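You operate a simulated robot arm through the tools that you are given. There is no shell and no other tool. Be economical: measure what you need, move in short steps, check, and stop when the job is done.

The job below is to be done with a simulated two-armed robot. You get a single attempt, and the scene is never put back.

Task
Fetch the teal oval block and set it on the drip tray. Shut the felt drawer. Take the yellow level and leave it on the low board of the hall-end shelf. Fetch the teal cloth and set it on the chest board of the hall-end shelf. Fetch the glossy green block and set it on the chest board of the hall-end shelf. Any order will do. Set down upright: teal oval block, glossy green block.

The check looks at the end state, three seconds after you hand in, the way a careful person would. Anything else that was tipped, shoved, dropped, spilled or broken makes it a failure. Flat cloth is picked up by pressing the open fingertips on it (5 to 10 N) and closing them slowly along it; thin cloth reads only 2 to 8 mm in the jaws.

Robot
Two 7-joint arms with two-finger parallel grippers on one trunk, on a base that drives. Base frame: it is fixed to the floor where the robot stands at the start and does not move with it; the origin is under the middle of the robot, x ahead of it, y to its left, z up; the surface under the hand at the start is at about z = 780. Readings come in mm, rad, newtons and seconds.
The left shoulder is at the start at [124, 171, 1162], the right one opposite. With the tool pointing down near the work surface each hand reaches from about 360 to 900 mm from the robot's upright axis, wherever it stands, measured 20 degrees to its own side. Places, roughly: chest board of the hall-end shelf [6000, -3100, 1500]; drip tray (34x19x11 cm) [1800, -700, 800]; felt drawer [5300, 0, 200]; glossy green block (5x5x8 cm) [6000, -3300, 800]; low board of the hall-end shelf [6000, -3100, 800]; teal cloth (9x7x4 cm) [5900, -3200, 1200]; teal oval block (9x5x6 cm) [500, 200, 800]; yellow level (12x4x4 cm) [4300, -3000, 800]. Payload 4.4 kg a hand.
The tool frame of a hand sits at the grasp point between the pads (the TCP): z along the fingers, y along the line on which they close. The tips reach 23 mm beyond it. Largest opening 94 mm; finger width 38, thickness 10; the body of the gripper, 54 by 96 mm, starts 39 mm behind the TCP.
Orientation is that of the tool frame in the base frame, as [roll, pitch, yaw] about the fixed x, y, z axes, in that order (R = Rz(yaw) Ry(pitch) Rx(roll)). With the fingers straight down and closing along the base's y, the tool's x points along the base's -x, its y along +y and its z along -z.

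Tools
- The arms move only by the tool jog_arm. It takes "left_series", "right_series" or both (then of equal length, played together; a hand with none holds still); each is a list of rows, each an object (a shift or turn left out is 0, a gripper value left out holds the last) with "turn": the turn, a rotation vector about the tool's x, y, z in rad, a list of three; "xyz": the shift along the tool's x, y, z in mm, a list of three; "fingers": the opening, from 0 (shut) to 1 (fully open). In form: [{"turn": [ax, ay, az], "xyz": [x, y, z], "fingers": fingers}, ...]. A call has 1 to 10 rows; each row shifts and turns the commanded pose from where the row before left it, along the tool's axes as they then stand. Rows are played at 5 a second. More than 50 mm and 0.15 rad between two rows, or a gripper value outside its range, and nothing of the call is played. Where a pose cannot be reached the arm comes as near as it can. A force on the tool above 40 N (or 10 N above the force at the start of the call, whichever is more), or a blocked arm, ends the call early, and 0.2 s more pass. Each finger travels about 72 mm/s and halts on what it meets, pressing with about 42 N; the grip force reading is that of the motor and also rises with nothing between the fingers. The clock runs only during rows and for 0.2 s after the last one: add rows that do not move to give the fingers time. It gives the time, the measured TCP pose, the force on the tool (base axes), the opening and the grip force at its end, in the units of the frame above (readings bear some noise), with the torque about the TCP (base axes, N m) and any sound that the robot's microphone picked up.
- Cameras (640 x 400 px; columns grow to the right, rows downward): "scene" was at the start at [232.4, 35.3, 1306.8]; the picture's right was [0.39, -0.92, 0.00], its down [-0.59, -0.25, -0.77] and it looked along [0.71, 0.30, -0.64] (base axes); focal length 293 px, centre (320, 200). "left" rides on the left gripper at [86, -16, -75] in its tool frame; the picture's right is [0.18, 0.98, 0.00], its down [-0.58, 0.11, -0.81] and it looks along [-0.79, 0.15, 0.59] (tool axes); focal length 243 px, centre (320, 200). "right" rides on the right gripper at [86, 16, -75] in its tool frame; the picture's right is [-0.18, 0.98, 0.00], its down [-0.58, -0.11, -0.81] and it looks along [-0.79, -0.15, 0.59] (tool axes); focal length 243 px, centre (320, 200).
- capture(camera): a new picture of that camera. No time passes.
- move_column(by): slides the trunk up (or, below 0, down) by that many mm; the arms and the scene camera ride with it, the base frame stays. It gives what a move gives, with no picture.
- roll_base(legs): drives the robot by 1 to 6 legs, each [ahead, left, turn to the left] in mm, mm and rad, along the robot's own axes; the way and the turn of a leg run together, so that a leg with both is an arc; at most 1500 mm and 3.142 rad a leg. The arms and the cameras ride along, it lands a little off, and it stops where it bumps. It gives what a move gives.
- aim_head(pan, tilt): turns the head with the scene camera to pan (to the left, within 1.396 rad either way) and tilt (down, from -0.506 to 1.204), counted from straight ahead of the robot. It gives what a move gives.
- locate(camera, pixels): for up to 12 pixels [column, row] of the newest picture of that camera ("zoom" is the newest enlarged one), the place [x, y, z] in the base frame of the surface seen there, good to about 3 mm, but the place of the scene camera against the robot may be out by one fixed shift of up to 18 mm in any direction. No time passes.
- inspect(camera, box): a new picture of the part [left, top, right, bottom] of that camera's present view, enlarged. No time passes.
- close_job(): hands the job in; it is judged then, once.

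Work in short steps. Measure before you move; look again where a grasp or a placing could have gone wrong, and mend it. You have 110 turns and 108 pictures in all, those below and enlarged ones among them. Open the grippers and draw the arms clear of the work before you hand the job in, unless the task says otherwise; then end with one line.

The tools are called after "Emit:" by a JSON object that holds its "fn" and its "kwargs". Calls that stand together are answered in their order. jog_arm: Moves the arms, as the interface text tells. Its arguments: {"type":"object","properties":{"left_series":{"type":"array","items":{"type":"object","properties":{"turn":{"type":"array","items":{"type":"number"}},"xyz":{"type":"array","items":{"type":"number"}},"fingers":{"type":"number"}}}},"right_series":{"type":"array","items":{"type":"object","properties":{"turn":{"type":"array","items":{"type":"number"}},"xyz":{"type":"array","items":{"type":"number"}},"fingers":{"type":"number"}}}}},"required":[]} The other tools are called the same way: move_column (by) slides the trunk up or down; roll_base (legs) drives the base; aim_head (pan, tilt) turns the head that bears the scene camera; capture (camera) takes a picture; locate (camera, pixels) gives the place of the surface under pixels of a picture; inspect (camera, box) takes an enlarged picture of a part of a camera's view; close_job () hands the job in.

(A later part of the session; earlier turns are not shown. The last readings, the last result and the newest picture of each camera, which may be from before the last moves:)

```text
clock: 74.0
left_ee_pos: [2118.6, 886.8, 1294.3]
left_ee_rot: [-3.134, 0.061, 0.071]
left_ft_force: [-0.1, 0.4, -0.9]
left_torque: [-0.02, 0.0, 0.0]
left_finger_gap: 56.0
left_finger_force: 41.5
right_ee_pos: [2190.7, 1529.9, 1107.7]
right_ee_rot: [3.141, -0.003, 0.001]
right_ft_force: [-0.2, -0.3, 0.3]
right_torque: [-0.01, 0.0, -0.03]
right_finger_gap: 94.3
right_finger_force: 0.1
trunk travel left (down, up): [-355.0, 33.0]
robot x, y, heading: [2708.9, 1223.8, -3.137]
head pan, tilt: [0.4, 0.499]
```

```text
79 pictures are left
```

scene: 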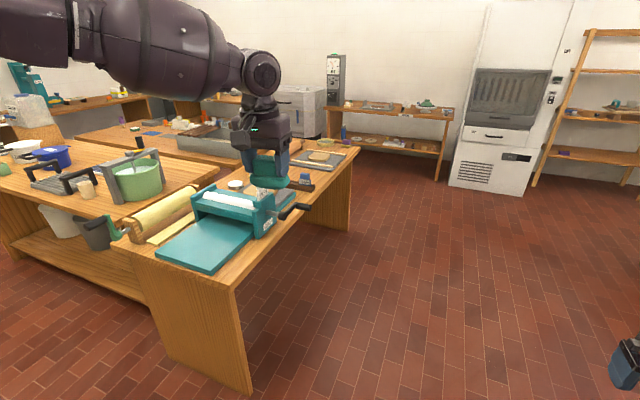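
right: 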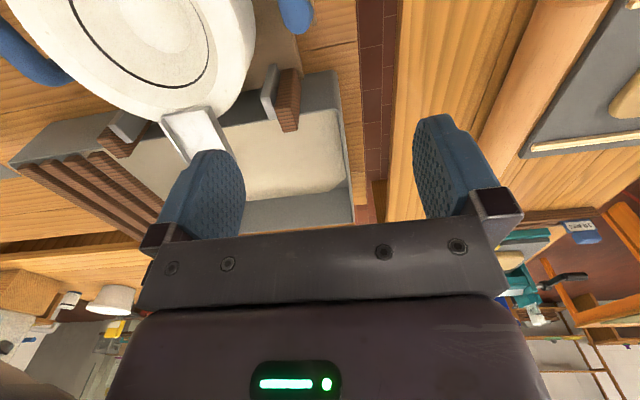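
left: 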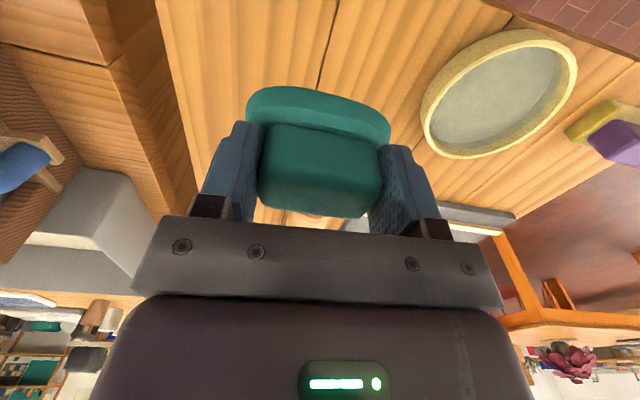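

The tray shows at (65,180). I measure it and the near bench edge.

Emit:
{"fn": "locate", "kwargs": {"camera": "scene", "pixels": [[60, 182], [45, 188], [80, 180], [100, 218], [60, 205], [110, 240], [235, 280], [8, 182], [45, 155], [138, 165]]}}

Emit:
{"fn": "roll_base", "kwargs": {"legs": [[0, 1450, 0], [0, 150, 0]]}}

Emit:
{"fn": "aim_head", "kwargs": {"pan": 0.2, "tilt": 0.6}}

Emit:
{"fn": "capture", "kwargs": {"camera": "scene"}}

```text
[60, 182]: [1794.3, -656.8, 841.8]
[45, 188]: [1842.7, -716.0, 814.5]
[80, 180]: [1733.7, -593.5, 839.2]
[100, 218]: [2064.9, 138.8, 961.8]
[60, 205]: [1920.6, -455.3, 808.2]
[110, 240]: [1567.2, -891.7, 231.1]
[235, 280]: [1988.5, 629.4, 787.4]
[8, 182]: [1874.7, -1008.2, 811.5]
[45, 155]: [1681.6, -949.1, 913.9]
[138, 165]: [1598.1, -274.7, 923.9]
```

```text
clock: 88.5
left_ee_pos: [2115.1, -719.3, 1293.5]
left_ee_rot: [-3.135, 0.061, 0.068]
left_ft_force: [0.1, -0.5, -1.6]
left_torque: [0.01, 0.01, 0.0]
left_finger_gap: 56.4
left_finger_force: 42.2
right_ee_pos: [2191.1, -75.1, 1109.2]
right_ee_rot: [-3.141, -0.004, -0.003]
right_ft_force: [0.8, 0.4, 0.2]
right_torque: [-0.02, 0.03, -0.02]
right_finger_gap: 93.6
right_finger_force: 0.0
trunk travel left (down, up): [-355.0, 33.0]
robot x, y, heading: [2709.6, -380.7, 3.14]
head pan, tilt: [0.4, 0.499]
```

```text
clock: 89.2
left_ee_pos: [2116.2, -719.1, 1294.4]
left_ee_rot: [-3.135, 0.062, 0.067]
left_ft_force: [0.0, -0.5, -0.8]
left_torque: [0.02, 0.0, 0.02]
left_finger_gap: 56.2
left_finger_force: 42.0
right_ee_pos: [2190.4, -76.3, 1108.1]
right_ee_rot: [3.142, -0.003, -0.004]
right_ft_force: [0.0, 0.7, 0.5]
right_torque: [0.0, -0.01, 0.02]
right_finger_gap: 93.9
right_finger_force: 0.1
trunk travel left (down, up): [-355.0, 33.0]
robot x, y, heading: [2710.9, -382.5, 3.139]
head pan, tilt: [0.201, 0.6]
```

```text
78 pictures are left
```

scene: 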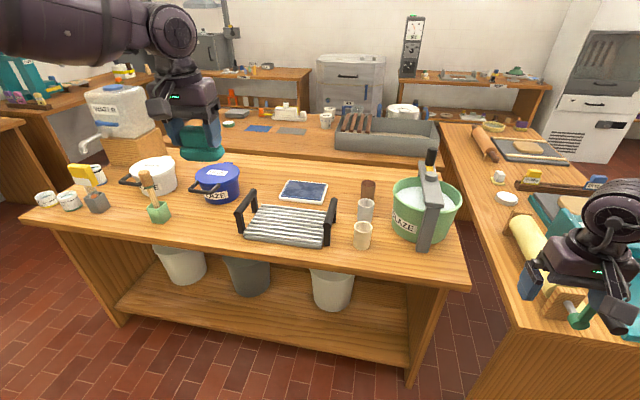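

The tray is at (290,222). I measure its deck, its handles and the bench edge.

Emit:
{"fn": "inspect", "kwargs": {"camera": "scene", "box": [220, 160, 380, 260]}}

Emit:
{"fn": "locate", "kwargs": {"camera": "scene", "pixels": [[290, 225], [262, 210], [325, 215], [255, 235], [318, 240], [243, 197], [334, 202], [290, 262], [290, 243], [290, 206], [240, 235], [328, 240]]}}

```text
4.00 times, centred on (300, 210) of scene
```

zoom: 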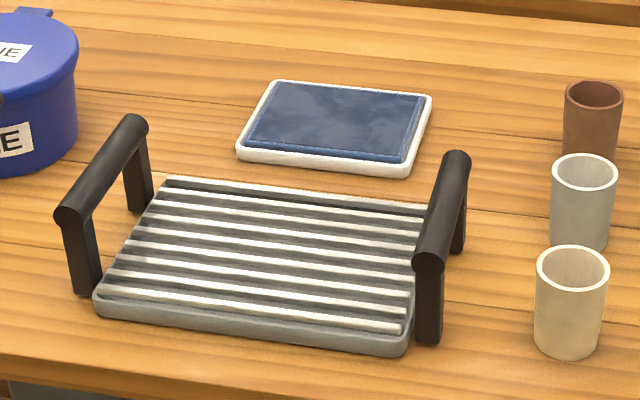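

```text
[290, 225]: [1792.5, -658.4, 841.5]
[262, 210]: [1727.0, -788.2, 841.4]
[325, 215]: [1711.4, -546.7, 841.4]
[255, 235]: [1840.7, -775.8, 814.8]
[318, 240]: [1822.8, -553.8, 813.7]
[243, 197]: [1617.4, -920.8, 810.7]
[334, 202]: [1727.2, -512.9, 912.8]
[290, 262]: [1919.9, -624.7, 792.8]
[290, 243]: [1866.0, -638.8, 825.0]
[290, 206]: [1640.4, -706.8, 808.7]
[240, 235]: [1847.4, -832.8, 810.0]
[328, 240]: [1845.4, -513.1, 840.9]
```

The deck centre is about (1775,-672), true top z≈830, between handles 300 mm apart. I raise the right hand, then lower the trunk by 250 mm.

Emit:
{"fn": "jog_arm", "kwargs": {"right_series": [{"xyz": [0, 0, -48]}, {"xyz": [0, 0, -48]}, {"xyz": [0, 0, -48]}, {"xyz": [0, 0, -48]}, {}]}}

Emit:
{"fn": "move_column", "kwargs": {"by": -250}}

```text
clock: 90.4
left_ee_pos: [2115.9, -718.3, 1293.7]
left_ee_rot: [-3.135, 0.062, 0.068]
left_ft_force: [-0.1, 0.2, -0.6]
left_torque: [0.0, -0.02, -0.01]
left_finger_gap: 56.3
left_finger_force: 42.3
right_ee_pos: [2189.8, -73.4, 1297.6]
right_ee_rot: [3.141, -0.005, -0.004]
right_ft_force: [0.3, 0.2, -0.3]
right_torque: [0.02, 0.03, 0.04]
right_finger_gap: 93.8
right_finger_force: 0.1
trunk travel left (down, up): [-355.0, 33.0]
robot x, y, heading: [2709.1, -379.5, 3.144]
head pan, tilt: [0.201, 0.6]
```

```text
clock: 93.0
left_ee_pos: [2116.7, -718.5, 1046.6]
left_ee_rot: [-3.135, 0.062, 0.068]
left_ft_force: [0.8, -1.1, -0.1]
left_torque: [0.0, 0.03, 0.02]
left_finger_gap: 56.1
left_finger_force: 42.0
right_ee_pos: [2189.9, -76.1, 1051.9]
right_ee_rot: [3.141, -0.002, -0.004]
right_ft_force: [0.1, -1.3, -0.8]
right_torque: [-0.01, 0.01, -0.03]
right_finger_gap: 93.9
right_finger_force: 0.1
trunk travel left (down, up): [-105.0, 283.0]
robot x, y, heading: [2707.1, -381.7, 3.14]
head pan, tilt: [0.201, 0.6]
```

I level the hand, then advance the base 300 mm towards the bench and 46 mm to the right.

Emit:
{"fn": "jog_arm", "kwargs": {"left_series": [{"turn": [0, 0.062, 0]}, {}]}}

Emit:
{"fn": "roll_base", "kwargs": {"legs": [[300, -46, 0]]}}

Emit:
{"fn": "capture", "kwargs": {"camera": "left"}}

```text
clock: 93.6
left_ee_pos: [2116.4, -718.8, 1044.6]
left_ee_rot: [-3.135, -0.001, 0.068]
left_ft_force: [-0.1, 0.6, -0.6]
left_torque: [0.03, -0.02, 0.0]
left_finger_gap: 56.2
left_finger_force: 42.2
right_ee_pos: [2189.8, -74.8, 1049.4]
right_ee_rot: [-3.14, -0.004, -0.004]
right_ft_force: [0.3, -0.2, 0.1]
right_torque: [0.02, 0.01, 0.0]
right_finger_gap: 94.0
right_finger_force: 0.1
trunk travel left (down, up): [-105.0, 283.0]
robot x, y, heading: [2709.2, -381.6, 3.14]
head pan, tilt: [0.201, 0.6]
```

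```text
clock: 95.7
left_ee_pos: [1812.4, -672.8, 1044.2]
left_ee_rot: [-3.136, -0.001, 0.071]
left_ft_force: [0.6, -0.1, -0.1]
left_torque: [0.02, -0.02, -0.03]
left_finger_gap: 56.1
left_finger_force: 42.0
right_ee_pos: [1885.1, -29.3, 1049.4]
right_ee_rot: [3.141, -0.004, -0.002]
right_ft_force: [-0.1, 0.1, -0.6]
right_torque: [-0.02, -0.05, -0.01]
right_finger_gap: 93.8
right_finger_force: 0.1
trunk travel left (down, up): [-105.0, 283.0]
robot x, y, heading: [2406.3, -337.7, 3.141]
head pan, tilt: [0.201, 0.6]
```

```text
76 pictures are left
```

left: 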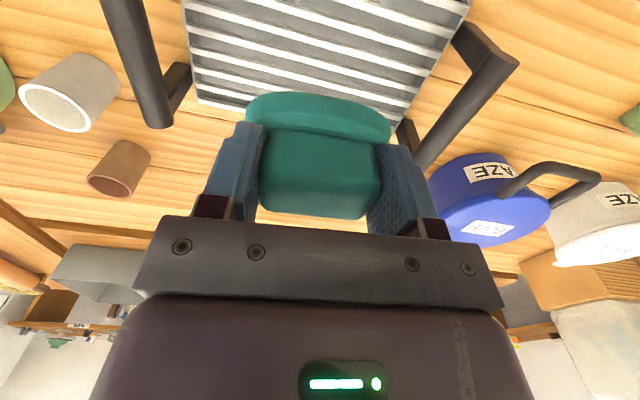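

I check the tray position through the wrist camera.

Emit:
{"fn": "locate", "kwargs": {"camera": "left", "pixels": [[205, 85], [200, 30], [415, 70], [220, 98], [440, 20], [300, 75], [145, 80], [440, 140], [300, 20]]}}

```text
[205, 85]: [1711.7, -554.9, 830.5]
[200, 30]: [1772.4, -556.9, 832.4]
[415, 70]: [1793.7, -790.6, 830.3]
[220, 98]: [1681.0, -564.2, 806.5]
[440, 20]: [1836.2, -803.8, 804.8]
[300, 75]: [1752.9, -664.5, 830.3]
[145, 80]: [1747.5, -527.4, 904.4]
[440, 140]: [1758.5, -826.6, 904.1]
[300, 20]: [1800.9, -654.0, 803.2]
```

The deck is at z=830, centred near (1772,-676). I move 40 mm forward and descend in stages.

Emit:
{"fn": "jog_arm", "kwargs": {"left_series": [{"xyz": [-40, 0, 0]}, {"xyz": [0, 0, 45]}, {"xyz": [0, 0, 45]}, {"xyz": [0, 0, 45]}, {"xyz": [0, 0, 20]}, {}, {}]}}

Emit:
{"fn": "capture", "kwargs": {"camera": "left"}}

Emit:
{"fn": "capture", "kwargs": {"camera": "scene"}}

```text
clock: 97.3
left_ee_pos: [1774.0, -676.1, 890.8]
left_ee_rot: [-3.134, -0.002, 0.07]
left_ft_force: [0.5, -0.6, -0.3]
left_torque: [-0.01, -0.01, -0.02]
left_finger_gap: 56.2
left_finger_force: 42.2
right_ee_pos: [1887.4, -29.6, 1050.2]
right_ee_rot: [3.141, -0.003, -0.003]
right_ft_force: [0.2, 0.4, -0.9]
right_torque: [0.0, 0.01, -0.01]
right_finger_gap: 93.9
right_finger_force: 0.1
trunk travel left (down, up): [-105.0, 283.0]
robot x, y, heading: [2402.7, -337.5, 3.141]
head pan, tilt: [0.201, 0.6]
```

```text
75 pictures are left
```

left: 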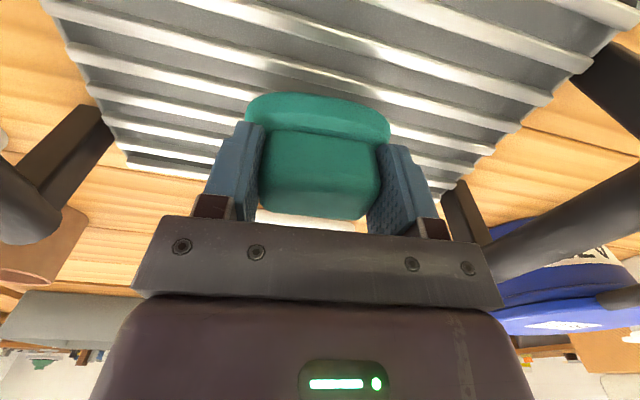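

```text
74 pictures are left
```

scene: 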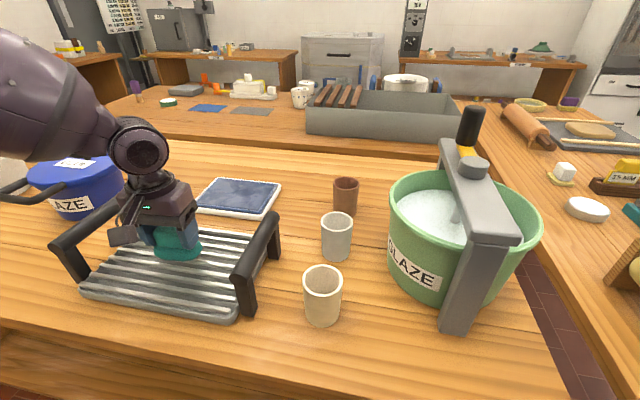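

The block is over the deck between the handles. I lower gently until contact.

Emit:
{"fn": "jog_arm", "kwargs": {"left_series": [{"xyz": [0, 0, 5]}, {"xyz": [0, 0, 4]}, {"xyz": [0, 0, 3]}, {}, {}]}}

```text
clock: 98.5
left_ee_pos: [1773.0, -674.5, 879.0]
left_ee_rot: [-3.136, 0.002, 0.071]
left_ft_force: [-0.1, -3.5, 8.4]
left_torque: [-0.45, 0.07, -0.05]
left_finger_gap: 56.1
left_finger_force: 42.4
right_ee_pos: [1886.8, -29.4, 1051.0]
right_ee_rot: [-3.141, -0.002, 0.0]
right_ft_force: [0.9, 0.7, -0.8]
right_torque: [-0.04, 0.0, 0.0]
right_finger_gap: 93.9
right_finger_force: 0.0
trunk travel left (down, up): [-105.0, 283.0]
robot x, y, heading: [2406.0, -335.5, 3.14]
head pan, tilt: [0.201, 0.6]
```

Contact reads 8 N. I lower 1 mm more, release, and withdraw straight up.

Emit:
{"fn": "jog_arm", "kwargs": {"left_series": [{"xyz": [0, 0, 1]}, {}, {"fingers": 0.75}, {"fingers": 1}, {}, {"xyz": [0, 0, -30]}, {"xyz": [0, 0, -45]}, {"xyz": [0, 0, -45]}, {"xyz": [0, 0, -45]}, {}]}}

Emit:
{"fn": "capture", "kwargs": {"camera": "left"}}

Emit:
{"fn": "inspect", "kwargs": {"camera": "scene", "box": [60, 170, 300, 320]}}

```text
clock: 100.7
left_ee_pos: [1771.4, -677.4, 1041.8]
left_ee_rot: [-3.134, -0.002, 0.069]
left_ft_force: [-0.2, 0.6, 0.2]
left_torque: [0.01, -0.03, -0.02]
left_finger_gap: 94.0
left_finger_force: 0.0
right_ee_pos: [1885.0, -30.0, 1049.5]
right_ee_rot: [-3.141, -0.005, -0.002]
right_ft_force: [0.3, -0.2, 0.3]
right_torque: [-0.01, -0.02, 0.01]
right_finger_gap: 93.9
right_finger_force: 0.0
trunk travel left (down, up): [-105.0, 283.0]
robot x, y, heading: [2406.8, -333.6, 3.14]
head pan, tilt: [0.201, 0.6]
```

```text
73 pictures are left
```

left: 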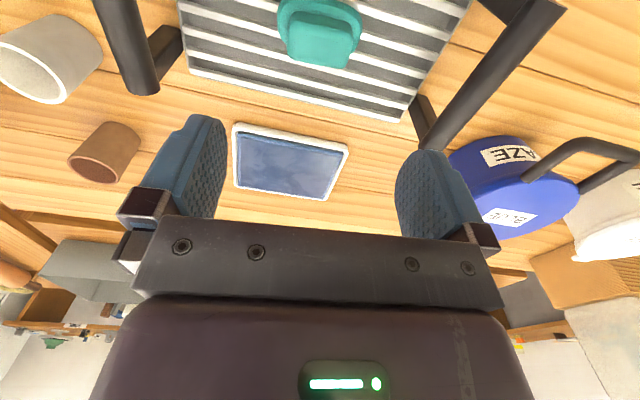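

```text
2.67 times, centred on (180, 245) of scene
```

zoom: 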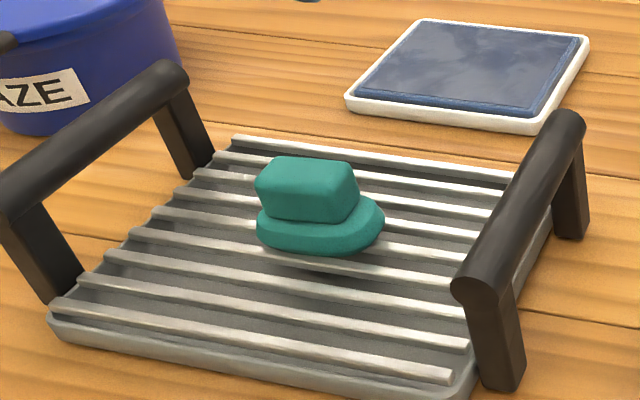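

The block stands upright on the tray. Next is the felt drawer: I back off, turn round, and drive towards the cabinet.

Emit:
{"fn": "roll_base", "kwargs": {"legs": [[-400, 0, 0], [0, 0, -1.57], [0, 0, -1.57], [1000, 350, 0]]}}

Emit:
{"fn": "aim_head", "kwargs": {"pan": 0.0, "tilt": 0.35}}

Emit:
{"fn": "capture", "kwargs": {"camera": "scene"}}

```text
clock: 115.8
left_ee_pos: [4426.5, 352.0, 1041.9]
left_ee_rot: [-3.134, -0.003, -3.063]
left_ft_force: [-0.1, -0.3, -0.4]
left_torque: [0.02, 0.02, -0.01]
left_finger_gap: 93.8
left_finger_force: 0.1
right_ee_pos: [4319.3, -297.1, 1050.1]
right_ee_rot: [-3.14, -0.003, -3.136]
right_ft_force: [-0.1, 0.4, -0.9]
right_torque: [-0.02, 0.02, 0.0]
right_finger_gap: 93.7
right_finger_force: 0.0
trunk travel left (down, up): [-105.0, 283.0]
robot x, y, heading: [3796.6, 2.5, 0.011]
head pan, tilt: [0.201, 0.6]
```

```text
clock: 116.6
left_ee_pos: [4425.9, 351.9, 1042.0]
left_ee_rot: [-3.134, 0.0, -3.064]
left_ft_force: [0.8, -0.2, 0.0]
left_torque: [-0.04, -0.03, 0.02]
left_finger_gap: 94.0
left_finger_force: 0.0
right_ee_pos: [4319.3, -296.8, 1051.2]
right_ee_rot: [-3.141, -0.003, -3.135]
right_ft_force: [0.2, -0.3, -0.3]
right_torque: [-0.02, -0.01, 0.04]
right_finger_gap: 93.9
right_finger_force: 0.1
trunk travel left (down, up): [-105.0, 283.0]
robot x, y, heading: [3799.5, 6.0, 0.007]
head pan, tilt: [0.0, 0.351]
```

```text
71 pictures are left
```

scene: 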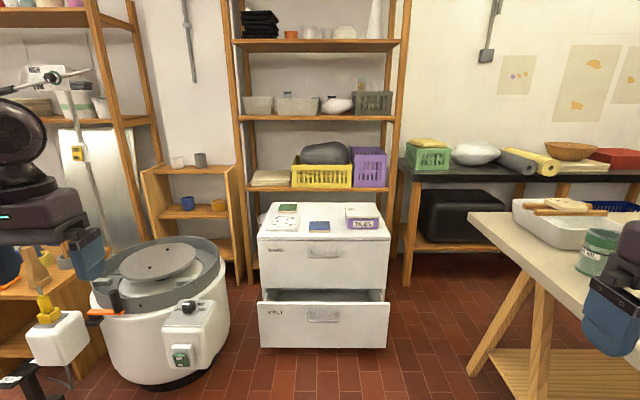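

The lower drawer (FELT) stands open at (323,320). I measure it.

Emit:
{"fn": "locate", "kwargs": {"camera": "scene", "pixels": [[323, 325], [323, 303], [262, 325], [385, 325], [323, 343], [323, 275], [323, 250], [323, 316], [275, 295], [300, 205], [480, 240], [220, 345]]}}

Emit:
{"fn": "inspect", "kwargs": {"camera": "scene", "box": [240, 190, 400, 360]}}

```text
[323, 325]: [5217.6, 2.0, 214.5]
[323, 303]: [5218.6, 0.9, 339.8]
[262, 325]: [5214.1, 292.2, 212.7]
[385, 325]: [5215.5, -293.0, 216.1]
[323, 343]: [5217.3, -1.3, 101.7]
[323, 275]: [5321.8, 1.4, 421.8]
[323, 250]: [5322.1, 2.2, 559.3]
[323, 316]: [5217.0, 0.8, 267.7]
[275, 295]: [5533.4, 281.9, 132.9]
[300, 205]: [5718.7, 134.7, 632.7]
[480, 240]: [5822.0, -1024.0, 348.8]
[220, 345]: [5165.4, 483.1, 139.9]
```

```text
2.35 times, centred on (320, 275) of scene
```

zoom: 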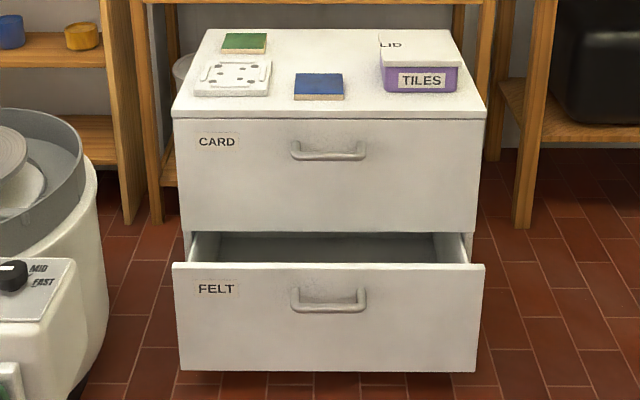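

The drawer front is at x≈5217 and must go back about 105 mm to line up with x≈5322. I check the beige table's extent before choosing where to stand.

Emit:
{"fn": "locate", "kwargs": {"camera": "scene", "pixels": [[476, 368], [472, 213], [545, 215], [600, 255], [540, 385], [140, 250], [70, 330], [200, 310]]}}

```text
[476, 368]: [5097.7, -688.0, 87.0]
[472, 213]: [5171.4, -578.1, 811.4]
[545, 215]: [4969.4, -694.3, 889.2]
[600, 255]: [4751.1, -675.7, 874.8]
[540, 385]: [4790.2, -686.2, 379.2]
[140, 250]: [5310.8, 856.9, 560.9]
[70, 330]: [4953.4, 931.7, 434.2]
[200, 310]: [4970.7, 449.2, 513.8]
```

The beige table's edge is at y≈-578, so I stand near y≈-50 and push with the left hand beside the handle (y≈+180). I drive closer and lower the trunk.

Emit:
{"fn": "roll_base", "kwargs": {"legs": [[600, -55, 0]]}}

Emit:
{"fn": "move_column", "kwargs": {"by": -104}}

Emit:
{"fn": "jog_arm", "kwargs": {"left_series": [{"xyz": [0, -30, 35], "fingers": 0}, {"xyz": [0, -30, 35]}, {"xyz": [0, -30, 35], "turn": [0, -0.14, 0]}, {"xyz": [0, 0, 48], "turn": [0, -0.14, 0]}, {"xyz": [0, 0, 48], "turn": [0, -0.14, 0]}, {"xyz": [20, 0, 44], "turn": [0, -0.14, 0]}, {"xyz": [20, 0, 44]}, {"xyz": [20, 0, 44]}, {}]}}

```text
clock: 120.0
left_ee_pos: [5030.0, 299.6, 1041.8]
left_ee_rot: [-3.135, -0.003, -3.063]
left_ft_force: [0.2, 0.3, 0.0]
left_torque: [0.0, 0.01, -0.01]
left_finger_gap: 93.8
left_finger_force: 0.2
right_ee_pos: [4921.0, -347.9, 1050.4]
right_ee_rot: [-3.139, -0.005, -3.136]
right_ft_force: [0.0, -0.5, -0.4]
right_torque: [-0.04, 0.03, 0.01]
right_finger_gap: 94.0
right_finger_force: 0.1
trunk travel left (down, up): [-105.0, 283.0]
robot x, y, heading: [4404.7, -43.6, 0.0]
head pan, tilt: [0.0, 0.351]
```

```text
clock: 121.4
left_ee_pos: [5029.0, 299.1, 939.6]
left_ee_rot: [-3.135, 0.003, -3.065]
left_ft_force: [0.0, 0.8, -0.4]
left_torque: [0.0, 0.0, -0.01]
left_finger_gap: 94.2
left_finger_force: 0.1
right_ee_pos: [4921.0, -347.3, 946.5]
right_ee_rot: [3.141, -0.001, -3.137]
right_ft_force: [-0.3, 1.6, 0.0]
right_torque: [-0.02, -0.01, 0.01]
right_finger_gap: 94.1
right_finger_force: 0.1
trunk travel left (down, up): [-1.0, 387.0]
robot x, y, heading: [4400.9, -45.7, 0.004]
head pan, tilt: [0.0, 0.351]
```

```text
clock: 123.4
left_ee_pos: [5070.3, 209.7, 594.7]
left_ee_rot: [-3.135, 0.56, -3.061]
left_ft_force: [0.0, -0.1, 0.0]
left_torque: [-0.03, 0.0, -0.01]
left_finger_gap: 0.0
left_finger_force: 41.9
right_ee_pos: [4921.4, -348.5, 946.1]
right_ee_rot: [3.142, -0.004, -3.137]
right_ft_force: [-0.4, -0.7, 0.8]
right_torque: [-0.03, -0.02, -0.02]
right_finger_gap: 94.1
right_finger_force: 0.2
trunk travel left (down, up): [-1.0, 387.0]
robot x, y, heading: [4399.2, -47.1, 0.004]
head pan, tilt: [0.0, 0.351]
```

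The tilted hand is clear. I continue straight down to about z 260.

Emit:
{"fn": "jog_arm", "kwargs": {"left_series": [{"xyz": [25.5, 0, 40.7]}, {"xyz": [25.5, 0, 40.7]}, {"xyz": [25.5, 0, 40.7]}, {"xyz": [25.5, 0, 40.7]}, {"xyz": [25.5, 0, 40.7]}, {"xyz": [25.5, 0, 40.7]}, {"xyz": [25.5, 0, 40.7]}, {}, {}]}}

Emit:
{"fn": "aim_head", "kwargs": {"pan": 0.2, "tilt": 0.6}}

Emit:
{"fn": "capture", "kwargs": {"camera": "scene"}}

```text
clock: 125.4
left_ee_pos: [5037.8, 310.6, 460.7]
left_ee_rot: [-3.136, 0.559, -3.06]
left_ft_force: [-1.1, -0.3, 0.3]
left_torque: [-0.05, -0.03, -0.01]
left_finger_gap: 0.0
left_finger_force: 42.3
left hand out of reach, approached as far as the arm can: row 2, 3, 4, 5, 6, 7
right_ee_pos: [4921.4, -347.6, 945.8]
right_ee_rot: [3.141, -0.003, -3.136]
right_ft_force: [0.9, -0.2, 0.5]
right_torque: [-0.01, -0.03, 0.01]
right_finger_gap: 94.1
right_finger_force: 0.1
trunk travel left (down, up): [-1.0, 387.0]
robot x, y, heading: [4399.3, -47.2, 0.004]
head pan, tilt: [0.0, 0.351]
```

```text
clock: 126.2
left_ee_pos: [5038.2, 311.4, 462.1]
left_ee_rot: [-3.133, 0.559, -3.06]
left_ft_force: [0.5, 0.6, -0.2]
left_torque: [-0.02, 0.01, 0.04]
left_finger_gap: 0.0
left_finger_force: 42.2
right_ee_pos: [4921.3, -348.6, 946.0]
right_ee_rot: [-3.141, -0.004, -3.136]
right_ft_force: [0.9, -0.1, -0.4]
right_torque: [0.03, 0.0, 0.03]
right_finger_gap: 94.1
right_finger_force: 0.1
trunk travel left (down, up): [-1.0, 387.0]
robot x, y, heading: [4400.1, -47.1, 0.004]
head pan, tilt: [0.201, 0.6]
```

```text
69 pictures are left
```

scene: 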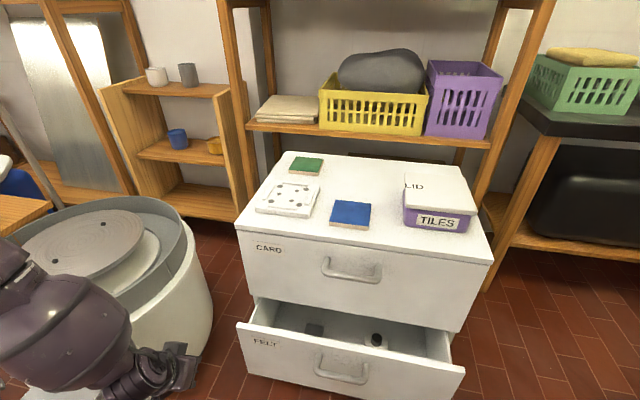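

The arm ran into joint limits and drifted towards the kiln wheel. I lift it, back the base off, and approach with the arm more stretched out.

Emit:
{"fn": "jog_arm", "kwargs": {"left_series": [{"xyz": [-25.5, 0, -40.7]}, {"xyz": [-25.5, 0, -40.7]}, {"xyz": [-25.5, 0, -40.7]}, {}]}}

Emit:
{"fn": "roll_base", "kwargs": {"legs": [[-350, 0, 0]]}}

Emit:
{"fn": "jog_arm", "kwargs": {"left_series": [{"xyz": [-30, -30, 20]}, {"xyz": [-30, -30, 20]}, {"xyz": [-30, -30, 20]}, {"xyz": [-20, 0, 45]}, {"xyz": [0, 0, 48]}, {"xyz": [0, 0, 48]}, {"xyz": [0, 0, 48]}, {"xyz": [0, 0, 48]}, {}]}}

```text
clock: 127.2
left_ee_pos: [5037.1, 309.1, 606.1]
left_ee_rot: [-3.136, 0.558, -3.061]
left_ft_force: [-0.7, 0.3, -0.4]
left_torque: [0.03, -0.04, 0.01]
left_finger_gap: 0.0
left_finger_force: 42.3
right_ee_pos: [4921.2, -347.9, 945.7]
right_ee_rot: [3.141, -0.003, -3.136]
right_ft_force: [0.4, -0.6, 0.2]
right_torque: [-0.06, -0.01, -0.03]
right_finger_gap: 94.0
right_finger_force: 0.1
trunk travel left (down, up): [-1.0, 387.0]
robot x, y, heading: [4395.7, -46.7, 0.0]
head pan, tilt: [0.201, 0.6]
```

```text
clock: 129.4
left_ee_pos: [4690.2, 306.0, 605.9]
left_ee_rot: [-3.136, 0.56, -3.065]
left_ft_force: [0.4, 0.2, -0.1]
left_torque: [-0.01, -0.03, -0.02]
left_finger_gap: 0.0
left_finger_force: 42.2
right_ee_pos: [4573.3, -350.9, 946.0]
right_ee_rot: [3.142, -0.004, -3.141]
right_ft_force: [0.6, 0.8, 0.4]
right_torque: [0.01, 0.01, 0.01]
right_finger_gap: 93.9
right_finger_force: 0.0
trunk travel left (down, up): [-1.0, 387.0]
robot x, y, heading: [4052.7, -51.0, 0.002]
head pan, tilt: [0.201, 0.6]
```

```text
clock: 131.4
left_ee_pos: [4857.8, 304.5, 529.1]
left_ee_rot: [-3.135, 0.557, -3.065]
left_ft_force: [-0.1, -0.6, 0.3]
left_torque: [0.0, 0.0, 0.02]
left_finger_gap: 0.0
left_finger_force: 42.1
left hand out of reach, approached as far as the arm can: row 5, 6, 7, 8
right_ee_pos: [4573.1, -351.7, 945.4]
right_ee_rot: [-3.141, -0.004, -3.139]
right_ft_force: [0.5, -0.6, 0.4]
right_torque: [0.01, 0.02, 0.01]
right_finger_gap: 93.8
right_finger_force: 0.1
trunk travel left (down, up): [-1.0, 387.0]
robot x, y, heading: [4052.9, -50.3, 0.009]
head pan, tilt: [0.201, 0.6]
```

More forward tilt clearly helps the low reach. I tilt the hand further and shift the base right by 90 mm.

Emit:
{"fn": "jog_arm", "kwargs": {"left_series": [{"turn": [0, -0.14, 0]}, {"turn": [0, -0.14, 0]}, {"turn": [0, -0.14, 0]}, {"turn": [0, -0.14, 0]}, {}]}}

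Emit:
{"fn": "roll_base", "kwargs": {"legs": [[0, -90, 0]]}}

Emit:
{"fn": "jog_arm", "kwargs": {"left_series": [{"xyz": [42, 0, 20]}, {"xyz": [42, 0, 20]}, {"xyz": [42, 0, 20]}, {"xyz": [42, 0, 20]}, {"xyz": [42, 0, 20]}, {}]}}

```text
clock: 132.6
left_ee_pos: [4846.6, 313.1, 551.6]
left_ee_rot: [-3.124, 1.117, -3.054]
left_ft_force: [-0.3, -0.8, 0.6]
left_torque: [0.01, 0.0, 0.01]
left_finger_gap: 0.1
left_finger_force: 41.8
left hand out of reach, approached as far as the arm can: row 2, 3, 4
right_ee_pos: [4573.7, -351.4, 946.3]
right_ee_rot: [-3.14, -0.004, -3.141]
right_ft_force: [-0.3, 0.5, 0.8]
right_torque: [0.01, 0.0, 0.03]
right_finger_gap: 93.8
right_finger_force: 0.0
trunk travel left (down, up): [-1.0, 387.0]
robot x, y, heading: [4048.9, -44.5, 0.006]
head pan, tilt: [0.201, 0.6]
```

```text
clock: 134.1
left_ee_pos: [4845.8, 222.4, 550.7]
left_ee_rot: [-3.115, 1.117, -3.049]
left_ft_force: [0.2, -0.7, 0.2]
left_torque: [0.01, 0.0, -0.01]
left_finger_gap: 0.0
left_finger_force: 41.6
right_ee_pos: [4573.0, -440.0, 947.8]
right_ee_rot: [-3.137, -0.002, -3.139]
right_ft_force: [0.3, -0.1, 0.2]
right_torque: [0.0, 0.01, 0.0]
right_finger_gap: 94.0
right_finger_force: 0.1
trunk travel left (down, up): [-1.0, 387.0]
robot x, y, heading: [4053.8, -140.9, -0.002]
head pan, tilt: [0.201, 0.6]
```

```text
clock: 135.5
left_ee_pos: [4789.0, 275.2, 515.9]
left_ee_rot: [-3.115, 1.118, -3.048]
left_ft_force: [0.5, 0.1, 0.1]
left_torque: [0.03, 0.01, -0.02]
left_finger_gap: 0.0
left_finger_force: 41.7
left hand out of reach, approached as far as the arm can: row 1, 2, 3, 4, 5
right_ee_pos: [4573.7, -440.3, 947.3]
right_ee_rot: [-3.134, -0.001, -3.141]
right_ft_force: [-0.3, 0.2, -0.3]
right_torque: [-0.02, -0.01, -0.02]
right_finger_gap: 93.6
right_finger_force: 0.0
trunk travel left (down, up): [-1.0, 387.0]
robot x, y, heading: [4053.5, -139.2, 0.006]
head pan, tilt: [0.201, 0.6]
```

Still limited. I look at the arm's posture to understand which way it's stuck.

Emit:
{"fn": "aim_head", "kwargs": {"pan": 0.6, "tilt": 0.85}}

Emit:
{"fn": "capture", "kwargs": {"camera": "scene"}}

```text
clock: 136.4
left_ee_pos: [4788.3, 275.6, 515.4]
left_ee_rot: [-3.116, 1.116, -3.048]
left_ft_force: [1.1, 0.1, 0.3]
left_torque: [-0.01, -0.01, -0.03]
left_finger_gap: 0.1
left_finger_force: 42.0
right_ee_pos: [4573.0, -439.2, 948.3]
right_ee_rot: [-3.136, -0.002, -3.141]
right_ft_force: [0.3, -0.7, 0.6]
right_torque: [-0.03, 0.0, 0.0]
right_finger_gap: 93.9
right_finger_force: 0.1
trunk travel left (down, up): [-1.0, 387.0]
robot x, y, heading: [4053.9, -138.4, 0.002]
head pan, tilt: [0.6, 0.85]
```

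```text
68 pictures are left
```

scene: 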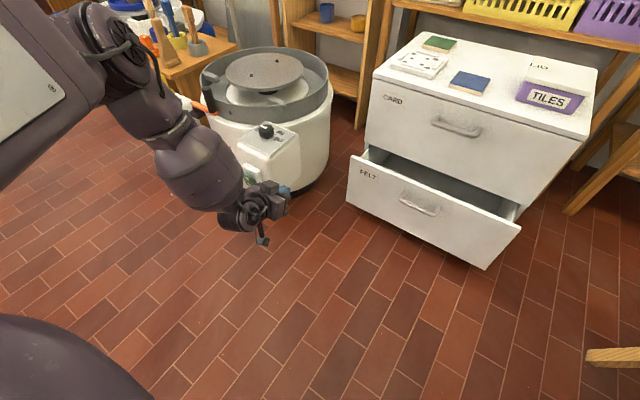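

The elbow is far out to the left. I lift, straighten the arm forward, set a tilt of about 0.8, and then sweep down with the arm nearly straight.

Emit:
{"fn": "jog_arm", "kwargs": {"left_series": [{"xyz": [-43, 0, -21]}, {"xyz": [-43, 0, -21]}, {"xyz": [-43, 0, -21]}, {"xyz": [-43, 0, -21]}, {"turn": [0, 0.14, 0], "xyz": [0, -30, 35]}, {"turn": [0, 0.14, 0], "xyz": [0, -30, 35]}, {"xyz": [-20, 0, 40]}, {"xyz": [-20, 0, 40]}, {"xyz": [-30, 0, 35]}, {}]}}

Emit:
{"fn": "capture", "kwargs": {"camera": "scene"}}

```text
clock: 138.6
left_ee_pos: [4983.0, 232.4, 648.5]
left_ee_rot: [-3.128, 0.837, -3.058]
left_ft_force: [-0.6, 0.6, 0.2]
left_torque: [-0.04, -0.05, -0.05]
left_finger_gap: 0.0
left_finger_force: 41.7
right_ee_pos: [4572.5, -439.3, 950.2]
right_ee_rot: [-3.138, -0.002, -3.137]
right_ft_force: [-0.1, -0.1, -0.2]
right_torque: [0.03, 0.02, 0.02]
right_finger_gap: 93.9
right_finger_force: 0.1
trunk travel left (down, up): [-1.0, 387.0]
robot x, y, heading: [4052.0, -137.9, 0.005]
head pan, tilt: [0.6, 0.85]
```

```text
67 pictures are left
```

scene: 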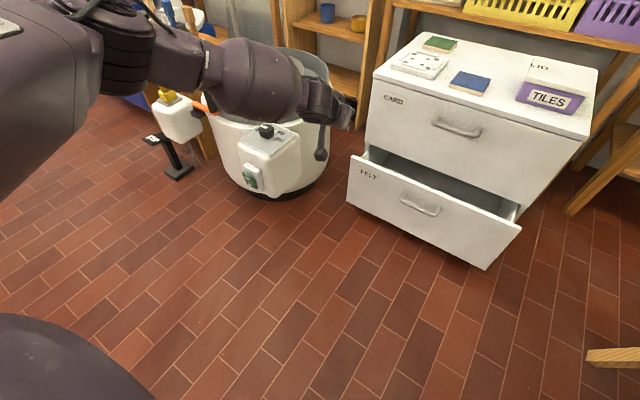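

The arm is now stretched out, but the forearm passes near the kiln wheel. I back off 250 mm before sweeping down.

Emit:
{"fn": "roll_base", "kwargs": {"legs": [[-280, 0, 0]]}}

Emit:
{"fn": "jog_arm", "kwargs": {"left_series": [{"xyz": [33, -15, 30]}, {"xyz": [33, -15, 30]}, {"xyz": [33, -15, 30]}, {"xyz": [33, -10, 30]}, {"xyz": [33, 0, 30]}, {"xyz": [33, 0, 30]}, {"xyz": [33, 0, 30]}, {}]}}

Emit:
{"fn": "capture", "kwargs": {"camera": "scene"}}

```text
clock: 139.7
left_ee_pos: [4917.0, 235.6, 649.3]
left_ee_rot: [-3.125, 0.839, -3.05]
left_ft_force: [0.3, 0.7, 0.1]
left_torque: [-0.02, 0.0, -0.02]
left_finger_gap: 0.0
left_finger_force: 42.3
right_ee_pos: [4513.7, -438.0, 948.5]
right_ee_rot: [-3.138, 0.001, -3.128]
right_ft_force: [-0.7, 0.5, -0.7]
right_torque: [0.0, -0.03, 0.0]
right_finger_gap: 94.0
right_finger_force: 0.1
trunk travel left (down, up): [-1.0, 387.0]
robot x, y, heading: [3986.9, -140.2, 0.013]
head pan, tilt: [0.6, 0.85]
stopped in leg 1: the robot was blocked; the commanded pose is now the measured one
```

```text
clock: 141.5
left_ee_pos: [4917.2, 231.1, 647.0]
left_ee_rot: [-3.126, 0.837, -3.054]
left_ft_force: [-0.1, -0.4, -0.6]
left_torque: [0.0, -0.01, 0.01]
left_finger_gap: 0.0
left_finger_force: 42.0
left hand out of reach, approached as far as the arm can: row 1, 2, 3, 4, 5, 6, 7
right_ee_pos: [4511.3, -440.0, 948.0]
right_ee_rot: [-3.137, -0.002, -3.132]
right_ft_force: [0.3, 0.5, -0.5]
right_torque: [0.01, -0.01, 0.03]
right_finger_gap: 94.0
right_finger_force: 0.2
trunk travel left (down, up): [-1.0, 387.0]
robot x, y, heading: [3989.0, -141.8, 0.007]
head pan, tilt: [0.6, 0.85]
```

```text
66 pictures are left
```

scene: 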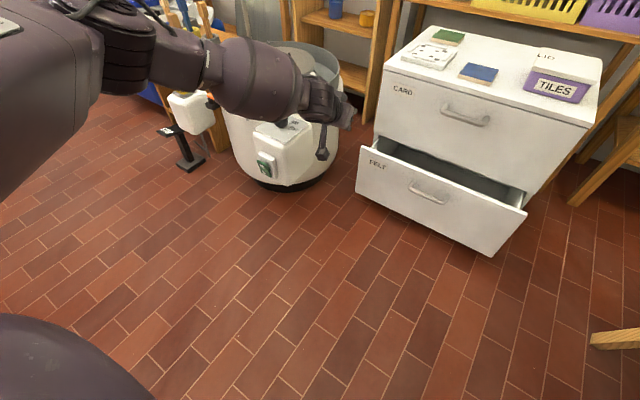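

Something blocked the backward drive — possibly the right arm over the beige table. I look to the right before moving.

Emit:
{"fn": "aim_head", "kwargs": {"pan": -0.9, "tilt": 0.6}}

Emit:
{"fn": "capture", "kwargs": {"camera": "scene"}}

Emit:
{"fn": "aim_head", "kwargs": {"pan": -1.39, "tilt": 0.8}}

Emit:
{"fn": "capture", "kwargs": {"camera": "scene"}}

```text
clock: 143.1
left_ee_pos: [4916.5, 231.5, 650.0]
left_ee_rot: [-3.126, 0.837, -3.054]
left_ft_force: [0.0, 0.5, 0.0]
left_torque: [0.01, 0.01, 0.0]
left_finger_gap: 0.1
left_finger_force: 41.8
right_ee_pos: [4511.2, -441.2, 947.2]
right_ee_rot: [-3.139, 0.002, -3.132]
right_ft_force: [0.0, 0.0, -0.3]
right_torque: [0.01, 0.02, -0.04]
right_finger_gap: 93.9
right_finger_force: 0.0
trunk travel left (down, up): [-1.0, 387.0]
robot x, y, heading: [3987.8, -140.6, 0.006]
head pan, tilt: [-0.901, 0.6]
```

```text
65 pictures are left
```

scene: 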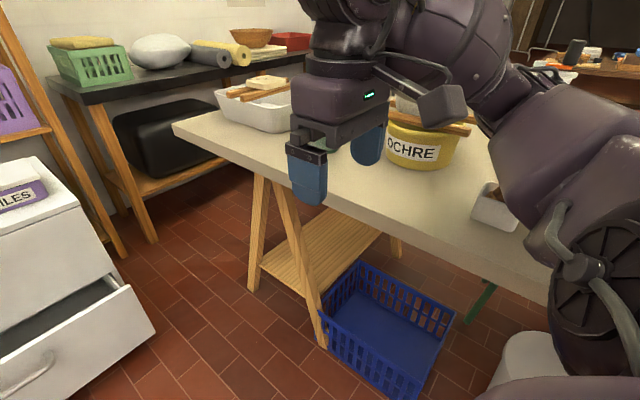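

```text
clock: 144.0
left_ee_pos: [4916.0, 229.7, 649.6]
left_ee_rot: [-3.125, 0.837, -3.055]
left_ft_force: [-0.2, -0.4, 0.2]
left_torque: [0.0, -0.02, 0.0]
left_finger_gap: 0.0
left_finger_force: 42.2
right_ee_pos: [4509.6, -441.3, 946.8]
right_ee_rot: [-3.137, 0.001, -3.132]
right_ft_force: [0.4, 0.1, 0.0]
right_torque: [0.0, -0.02, -0.02]
right_finger_gap: 94.1
right_finger_force: 0.0
trunk travel left (down, up): [-1.0, 387.0]
robot x, y, heading: [3985.4, -140.5, 0.003]
head pan, tilt: [-1.389, 0.799]
```

```text
64 pictures are left
```

scene: 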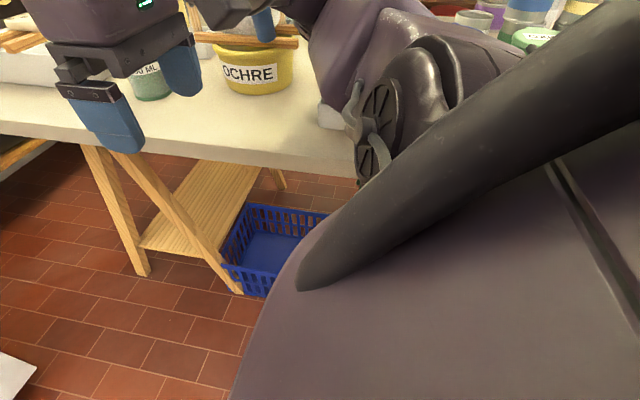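

The base likely touched the white bucket behind it, and the right elbow hangs over the table. I move forward and left to clear it, then sweep the left hand down along an arc at full stretch.

Emit:
{"fn": "roll_base", "kwargs": {"legs": [[80, 60, 0]]}}

Emit:
{"fn": "jog_arm", "kwargs": {"left_series": [{"xyz": [33, -23, 7]}, {"xyz": [33, -23, 7]}, {"xyz": [33, -23, 7]}, {"xyz": [36, -6, 5]}, {"xyz": [36, -6, 5]}, {"xyz": [36, -6, 5]}, {"xyz": [36, -6, 5]}, {}]}}

```text
clock: 145.2
left_ee_pos: [4994.0, 291.4, 650.4]
left_ee_rot: [-3.129, 0.839, -3.054]
left_ft_force: [-0.5, 0.5, -0.7]
left_torque: [-0.01, 0.02, 0.0]
left_finger_gap: 0.0
left_finger_force: 42.2
right_ee_pos: [4588.7, -379.6, 948.5]
right_ee_rot: [-3.14, 0.002, -3.133]
right_ft_force: [0.5, 1.0, 0.3]
right_torque: [-0.03, -0.01, 0.02]
right_finger_gap: 94.3
right_finger_force: 0.0
trunk travel left (down, up): [-1.0, 387.0]
robot x, y, heading: [4062.1, -80.8, 0.007]
head pan, tilt: [-1.389, 0.799]
```

```text
clock: 147.0
left_ee_pos: [4895.3, 275.0, 555.5]
left_ee_rot: [-3.126, 0.84, -3.054]
left_ft_force: [-0.4, 0.5, 0.3]
left_torque: [-0.01, 0.03, -0.02]
left_finger_gap: 0.3
left_finger_force: 42.2
left hand out of reach, approached as far as the arm can: row 1, 2, 3, 4, 5, 6, 7
right_ee_pos: [4587.3, -380.2, 949.3]
right_ee_rot: [-3.141, 0.003, -3.133]
right_ft_force: [0.0, -0.4, 0.5]
right_torque: [-0.01, 0.02, 0.01]
right_finger_gap: 93.9
right_finger_force: 0.1
trunk travel left (down, up): [-1.0, 387.0]
robot x, y, heading: [4064.8, -79.6, 0.006]
head pan, tilt: [-1.389, 0.799]
```

The hand can't move inward at this depth. I move to open floor to find a posture that reaches low, starting with the hand further out to the side.

Emit:
{"fn": "roll_base", "kwargs": {"legs": [[-50, 500, 0], [-250, 150, 0]]}}

Emit:
{"fn": "jog_arm", "kwargs": {"left_series": [{"xyz": [10, 40, 0]}, {"xyz": [10, 40, 0]}, {"xyz": [30, 30, 15]}, {"xyz": [30, 30, 15]}, {"xyz": [33, 0, 25]}, {"xyz": [33, 0, 25]}, {"xyz": [33, 0, 25]}, {"xyz": [33, 0, 25]}, {}]}}

```text
clock: 153.4
left_ee_pos: [4599.1, 904.8, 555.8]
left_ee_rot: [-3.127, 0.839, -3.066]
left_ft_force: [-0.4, -0.5, -0.3]
left_torque: [-0.04, 0.01, 0.02]
left_finger_gap: 0.0
left_finger_force: 41.9
right_ee_pos: [4282.7, 253.3, 948.1]
right_ee_rot: [-3.14, 0.004, 3.139]
right_ft_force: [-0.5, 0.4, 0.1]
right_torque: [0.01, 0.0, -0.02]
right_finger_gap: 94.2
right_finger_force: 0.0
trunk travel left (down, up): [-1.0, 387.0]
robot x, y, heading: [3762.5, 559.2, -0.003]
head pan, tilt: [-1.389, 0.799]
```

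```text
clock: 155.4
left_ee_pos: [4492.5, 1042.4, 473.9]
left_ee_rot: [-3.129, 0.839, -3.066]
left_ft_force: [0.2, 0.2, 0.0]
left_torque: [-0.03, -0.01, -0.04]
left_finger_gap: 0.0
left_finger_force: 42.2
left hand out of reach, approached as far as the arm can: row 4, 5, 6, 7, 8
right_ee_pos: [4284.1, 253.1, 948.0]
right_ee_rot: [-3.141, 0.005, 3.141]
right_ft_force: [0.0, 0.5, 0.1]
right_torque: [0.01, 0.0, 0.0]
right_finger_gap: 93.9
right_finger_force: 0.1
trunk travel left (down, up): [-1.0, 387.0]
robot x, y, heading: [3761.3, 558.9, -0.001]
head pan, tilt: [-1.389, 0.799]
```

I turn the hand about the vertical, towards the forearm's own direction, to take the strain off the wrist, and try descending again.

Emit:
{"fn": "jog_arm", "kwargs": {"left_series": [{"turn": [0.089, 0, 0.08]}, {"turn": [0.089, 0, 0.08]}, {"turn": [0.089, 0, 0.08]}, {"turn": [0.089, 0, 0.08]}, {"turn": [0.089, 0, 0.08]}, {"xyz": [33, 0, 30]}, {"xyz": [33, 0, 30]}, {"xyz": [33, 0, 30]}, {"xyz": [33, 0, 30]}, {}]}}

Emit:
{"fn": "aim_head", "kwargs": {"pan": 0.6, "tilt": 0.8}}

Emit:
{"fn": "capture", "kwargs": {"camera": "scene"}}

```text
clock: 157.6
left_ee_pos: [4430.9, 947.0, 467.0]
left_ee_rot: [-3.134, 0.844, 2.615]
left_ft_force: [0.0, 0.3, -0.1]
left_torque: [0.0, -0.01, 0.01]
left_finger_gap: 0.0
left_finger_force: 42.0
left hand out of reach, approached as far as the arm can: row 1, 2, 3, 4, 5, 6, 7, 8, 9
right_ee_pos: [4284.0, 253.7, 947.0]
right_ee_rot: [-3.141, 0.003, 3.14]
right_ft_force: [-0.3, 1.6, 0.2]
right_torque: [-0.01, 0.0, -0.01]
right_finger_gap: 94.3
right_finger_force: 0.1
trunk travel left (down, up): [-1.0, 387.0]
robot x, y, heading: [3763.6, 559.9, 0.001]
head pan, tilt: [-1.389, 0.799]
```

```text
clock: 159.6
left_ee_pos: [4430.5, 947.8, 467.2]
left_ee_rot: [-3.134, 0.846, 2.616]
left_ft_force: [0.2, -0.5, 0.0]
left_torque: [0.0, -0.02, -0.03]
left_finger_gap: 0.3
left_finger_force: 42.0
right_ee_pos: [4283.3, 254.1, 949.0]
right_ee_rot: [-3.14, 0.004, 3.14]
right_ft_force: [0.4, 0.8, 0.4]
right_torque: [0.02, -0.01, 0.01]
right_finger_gap: 93.8
right_finger_force: 0.0
trunk travel left (down, up): [-1.0, 387.0]
robot x, y, heading: [3760.6, 559.0, 0.002]
head pan, tilt: [0.6, 0.799]
```

```text
63 pictures are left
```

scene: 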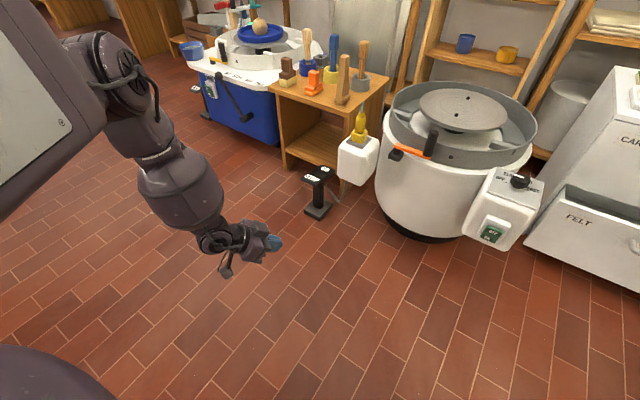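

Turning right made it worse; the forearm points outward. I turn the hand the opposite way, to point forward-left, then descend.

Emit:
{"fn": "jog_arm", "kwargs": {"left_series": [{"turn": [-0.1, 0, -0.09]}, {"turn": [-0.1, 0, -0.09]}, {"turn": [-0.1, 0, -0.09]}, {"turn": [-0.1, 0, -0.09]}, {"turn": [-0.1, 0, -0.09]}, {"turn": [-0.1, 0, -0.09]}, {"turn": [-0.1, 0, -0.09]}, {"turn": [-0.1, 0, -0.09]}, {}]}}

Emit:
{"fn": "jog_arm", "kwargs": {"left_series": [{"xyz": [33, 0, 30]}, {"xyz": [33, 0, 30]}, {"xyz": [33, 0, 30]}, {"xyz": [33, 0, 30]}, {"xyz": [33, 0, 30]}, {}]}}

```text
clock: 161.6
left_ee_pos: [4427.3, 955.9, 495.1]
left_ee_rot: [-3.126, 0.834, -2.585]
left_ft_force: [0.2, 0.1, 0.4]
left_torque: [0.01, 0.03, -0.03]
left_finger_gap: 0.2
left_finger_force: 41.6
left hand out of reach, approached as far as the arm can: row 3, 4, 5, 6, 7, 8
right_ee_pos: [4283.5, 252.8, 947.8]
right_ee_rot: [-3.14, 0.004, 3.138]
right_ft_force: [0.6, 0.5, 0.3]
right_torque: [0.03, -0.02, -0.03]
right_finger_gap: 93.9
right_finger_force: 0.0
trunk travel left (down, up): [-1.0, 387.0]
robot x, y, heading: [3762.3, 559.4, -0.005]
head pan, tilt: [0.6, 0.799]
```

```text
clock: 163.0
left_ee_pos: [4411.0, 1008.0, 475.0]
left_ee_rot: [-3.125, 0.831, -2.587]
left_ft_force: [-0.4, 0.4, 0.1]
left_torque: [0.01, -0.01, 0.03]
left_finger_gap: 0.1
left_finger_force: 42.2
left hand out of reach, approached as far as the arm can: row 1, 2, 3, 4, 5
right_ee_pos: [4282.6, 253.0, 948.4]
right_ee_rot: [-3.139, 0.003, 3.139]
right_ft_force: [-0.3, -0.3, 0.5]
right_torque: [-0.02, 0.0, 0.0]
right_finger_gap: 94.0
right_finger_force: 0.0
trunk travel left (down, up): [-1.0, 387.0]
robot x, y, heading: [3765.4, 562.6, 0.001]
head pan, tilt: [0.6, 0.799]
```

A main joint seems limiting. I try the other shape: tool straight down with the hand closer in and further out, so that the forearm hangs down.

Emit:
{"fn": "jog_arm", "kwargs": {"left_series": [{"turn": [0, 0.14, 0], "xyz": [-10, 0, -20]}, {"turn": [0, 0.14, 0], "xyz": [-10, 0, -20]}, {"turn": [0, 0.14, 0], "xyz": [0, 0, -20]}, {"turn": [0, 0.14, 0], "xyz": [0, 0, -20]}, {"turn": [0, 0.14, 0], "xyz": [10, 0, -20]}, {"turn": [0, 0.13, 0], "xyz": [20, 0, 0]}, {"xyz": [40, 0, 20]}, {"xyz": [40, 0, 20]}, {"xyz": [40, 0, 20]}, {}]}}

Emit:
{"fn": "jog_arm", "kwargs": {"left_series": [{"xyz": [0, 0, 45]}, {"xyz": [0, 0, 45]}, {"xyz": [0, 0, 45]}, {"xyz": [0, 0, 45]}, {"xyz": [0, 0, 45]}, {}]}}

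Emit:
{"fn": "capture", "kwargs": {"camera": "scene"}}

```text
clock: 165.2
left_ee_pos: [4249.5, 912.8, 506.8]
left_ee_rot: [-3.131, 0.003, -2.597]
left_ft_force: [-0.3, -0.4, 0.2]
left_torque: [-0.01, 0.0, 0.0]
left_finger_gap: 0.1
left_finger_force: 41.5
right_ee_pos: [4282.7, 253.8, 948.0]
right_ee_rot: [-3.14, 0.004, 3.14]
right_ft_force: [0.1, -0.5, 0.4]
right_torque: [0.0, 0.07, 0.02]
right_finger_gap: 94.1
right_finger_force: 0.0
trunk travel left (down, up): [-1.0, 387.0]
robot x, y, heading: [3762.4, 563.3, 0.002]
head pan, tilt: [0.6, 0.799]
```

```text
clock: 166.6
left_ee_pos: [4261.8, 950.1, 419.8]
left_ee_rot: [-3.131, 0.004, -2.599]
left_ft_force: [-0.9, -0.1, 0.1]
left_torque: [-0.01, -0.01, 0.0]
left_finger_gap: 0.1
left_finger_force: 42.2
left hand out of reach, approached as far as the arm can: row 2, 3, 4, 5
right_ee_pos: [4283.8, 252.6, 949.0]
right_ee_rot: [-3.141, 0.003, -3.141]
right_ft_force: [-0.5, -0.2, 0.5]
right_torque: [0.02, 0.01, 0.02]
right_finger_gap: 94.0
right_finger_force: 0.0
trunk travel left (down, up): [-1.0, 387.0]
robot x, y, heading: [3764.9, 558.7, 0.0]
head pan, tilt: [0.6, 0.799]
```

```text
62 pictures are left
```

scene: 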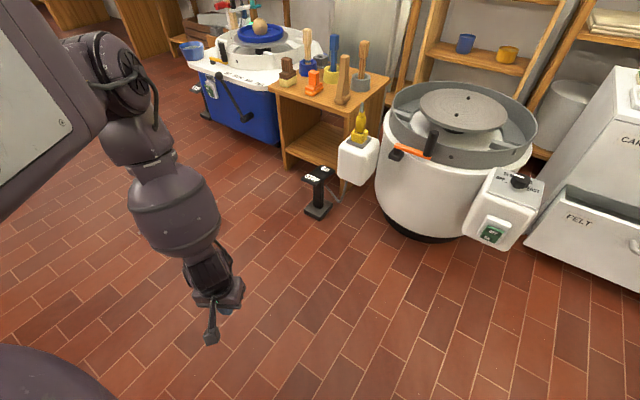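

Much better — z 420 with the forearm hanging. I follow that direction further outward and down.

Emit:
{"fn": "jog_arm", "kwargs": {"left_series": [{"xyz": [-17, 29, 0]}, {"xyz": [-17, 29, 0]}, {"xyz": [-17, 29, 20]}, {"xyz": [0, 0, 45]}, {"xyz": [0, 0, 45]}, {"xyz": [0, 0, 45]}, {}]}}

```text
clock: 168.2
left_ee_pos: [4261.9, 1036.8, 410.6]
left_ee_rot: [-3.135, 0.003, -2.598]
left_ft_force: [0.6, -0.1, 0.4]
left_torque: [0.03, 0.01, 0.0]
left_finger_gap: 0.2
left_finger_force: 41.9
left hand out of reach, approached as far as the arm can: row 3, 4, 5, 6
right_ee_pos: [4283.4, 253.0, 948.4]
right_ee_rot: [-3.141, 0.005, 3.14]
right_ft_force: [-0.5, -0.4, -0.8]
right_torque: [-0.02, 0.01, 0.01]
right_finger_gap: 93.8
right_finger_force: 0.1
trunk travel left (down, up): [-1.0, 387.0]
robot x, y, heading: [3763.4, 561.3, -0.002]
head pan, tilt: [0.6, 0.799]
```

The upper arm seems stuck near horizontal. I test whether swinging the hand further out to the side lets it go lower.

Emit:
{"fn": "jog_arm", "kwargs": {"left_series": [{"xyz": [8, 45, 0]}, {"xyz": [8, 45, 0]}, {"xyz": [8, 45, 0]}, {"xyz": [8, 45, 0]}, {"xyz": [8, 45, 0]}, {"xyz": [0, 0, 45]}, {"xyz": [0, 0, 45]}, {"xyz": [0, 0, 45]}, {}]}}

Emit:
{"fn": "capture", "kwargs": {"camera": "scene"}}

```text
clock: 170.2
left_ee_pos: [4183.7, 1121.8, 469.3]
left_ee_rot: [-3.137, 0.004, -2.599]
left_ft_force: [0.5, 0.5, 0.9]
left_torque: [0.01, -0.02, 0.02]
left_finger_gap: 0.0
left_finger_force: 41.8
left hand out of reach, approached as far as the arm can: row 1, 2, 3, 4, 5, 6, 7, 8
right_ee_pos: [4282.6, 253.3, 947.8]
right_ee_rot: [-3.14, 0.003, 3.138]
right_ft_force: [-0.3, 0.5, -0.3]
right_torque: [-0.02, -0.02, 0.0]
right_finger_gap: 94.1
right_finger_force: 0.1
trunk travel left (down, up): [-1.0, 387.0]
robot x, y, heading: [3761.3, 561.6, -0.009]
head pan, tilt: [0.6, 0.799]
```

```text
61 pictures are left
```

scene: 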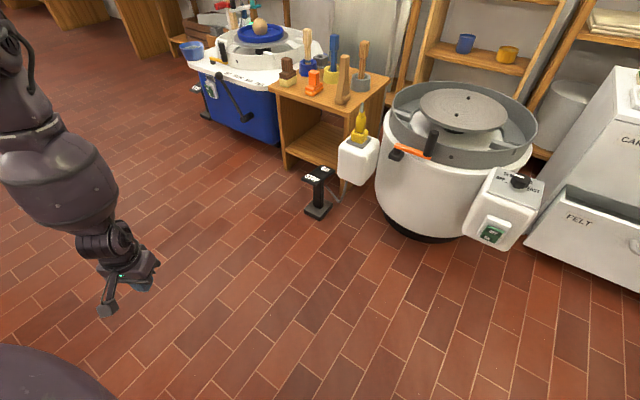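

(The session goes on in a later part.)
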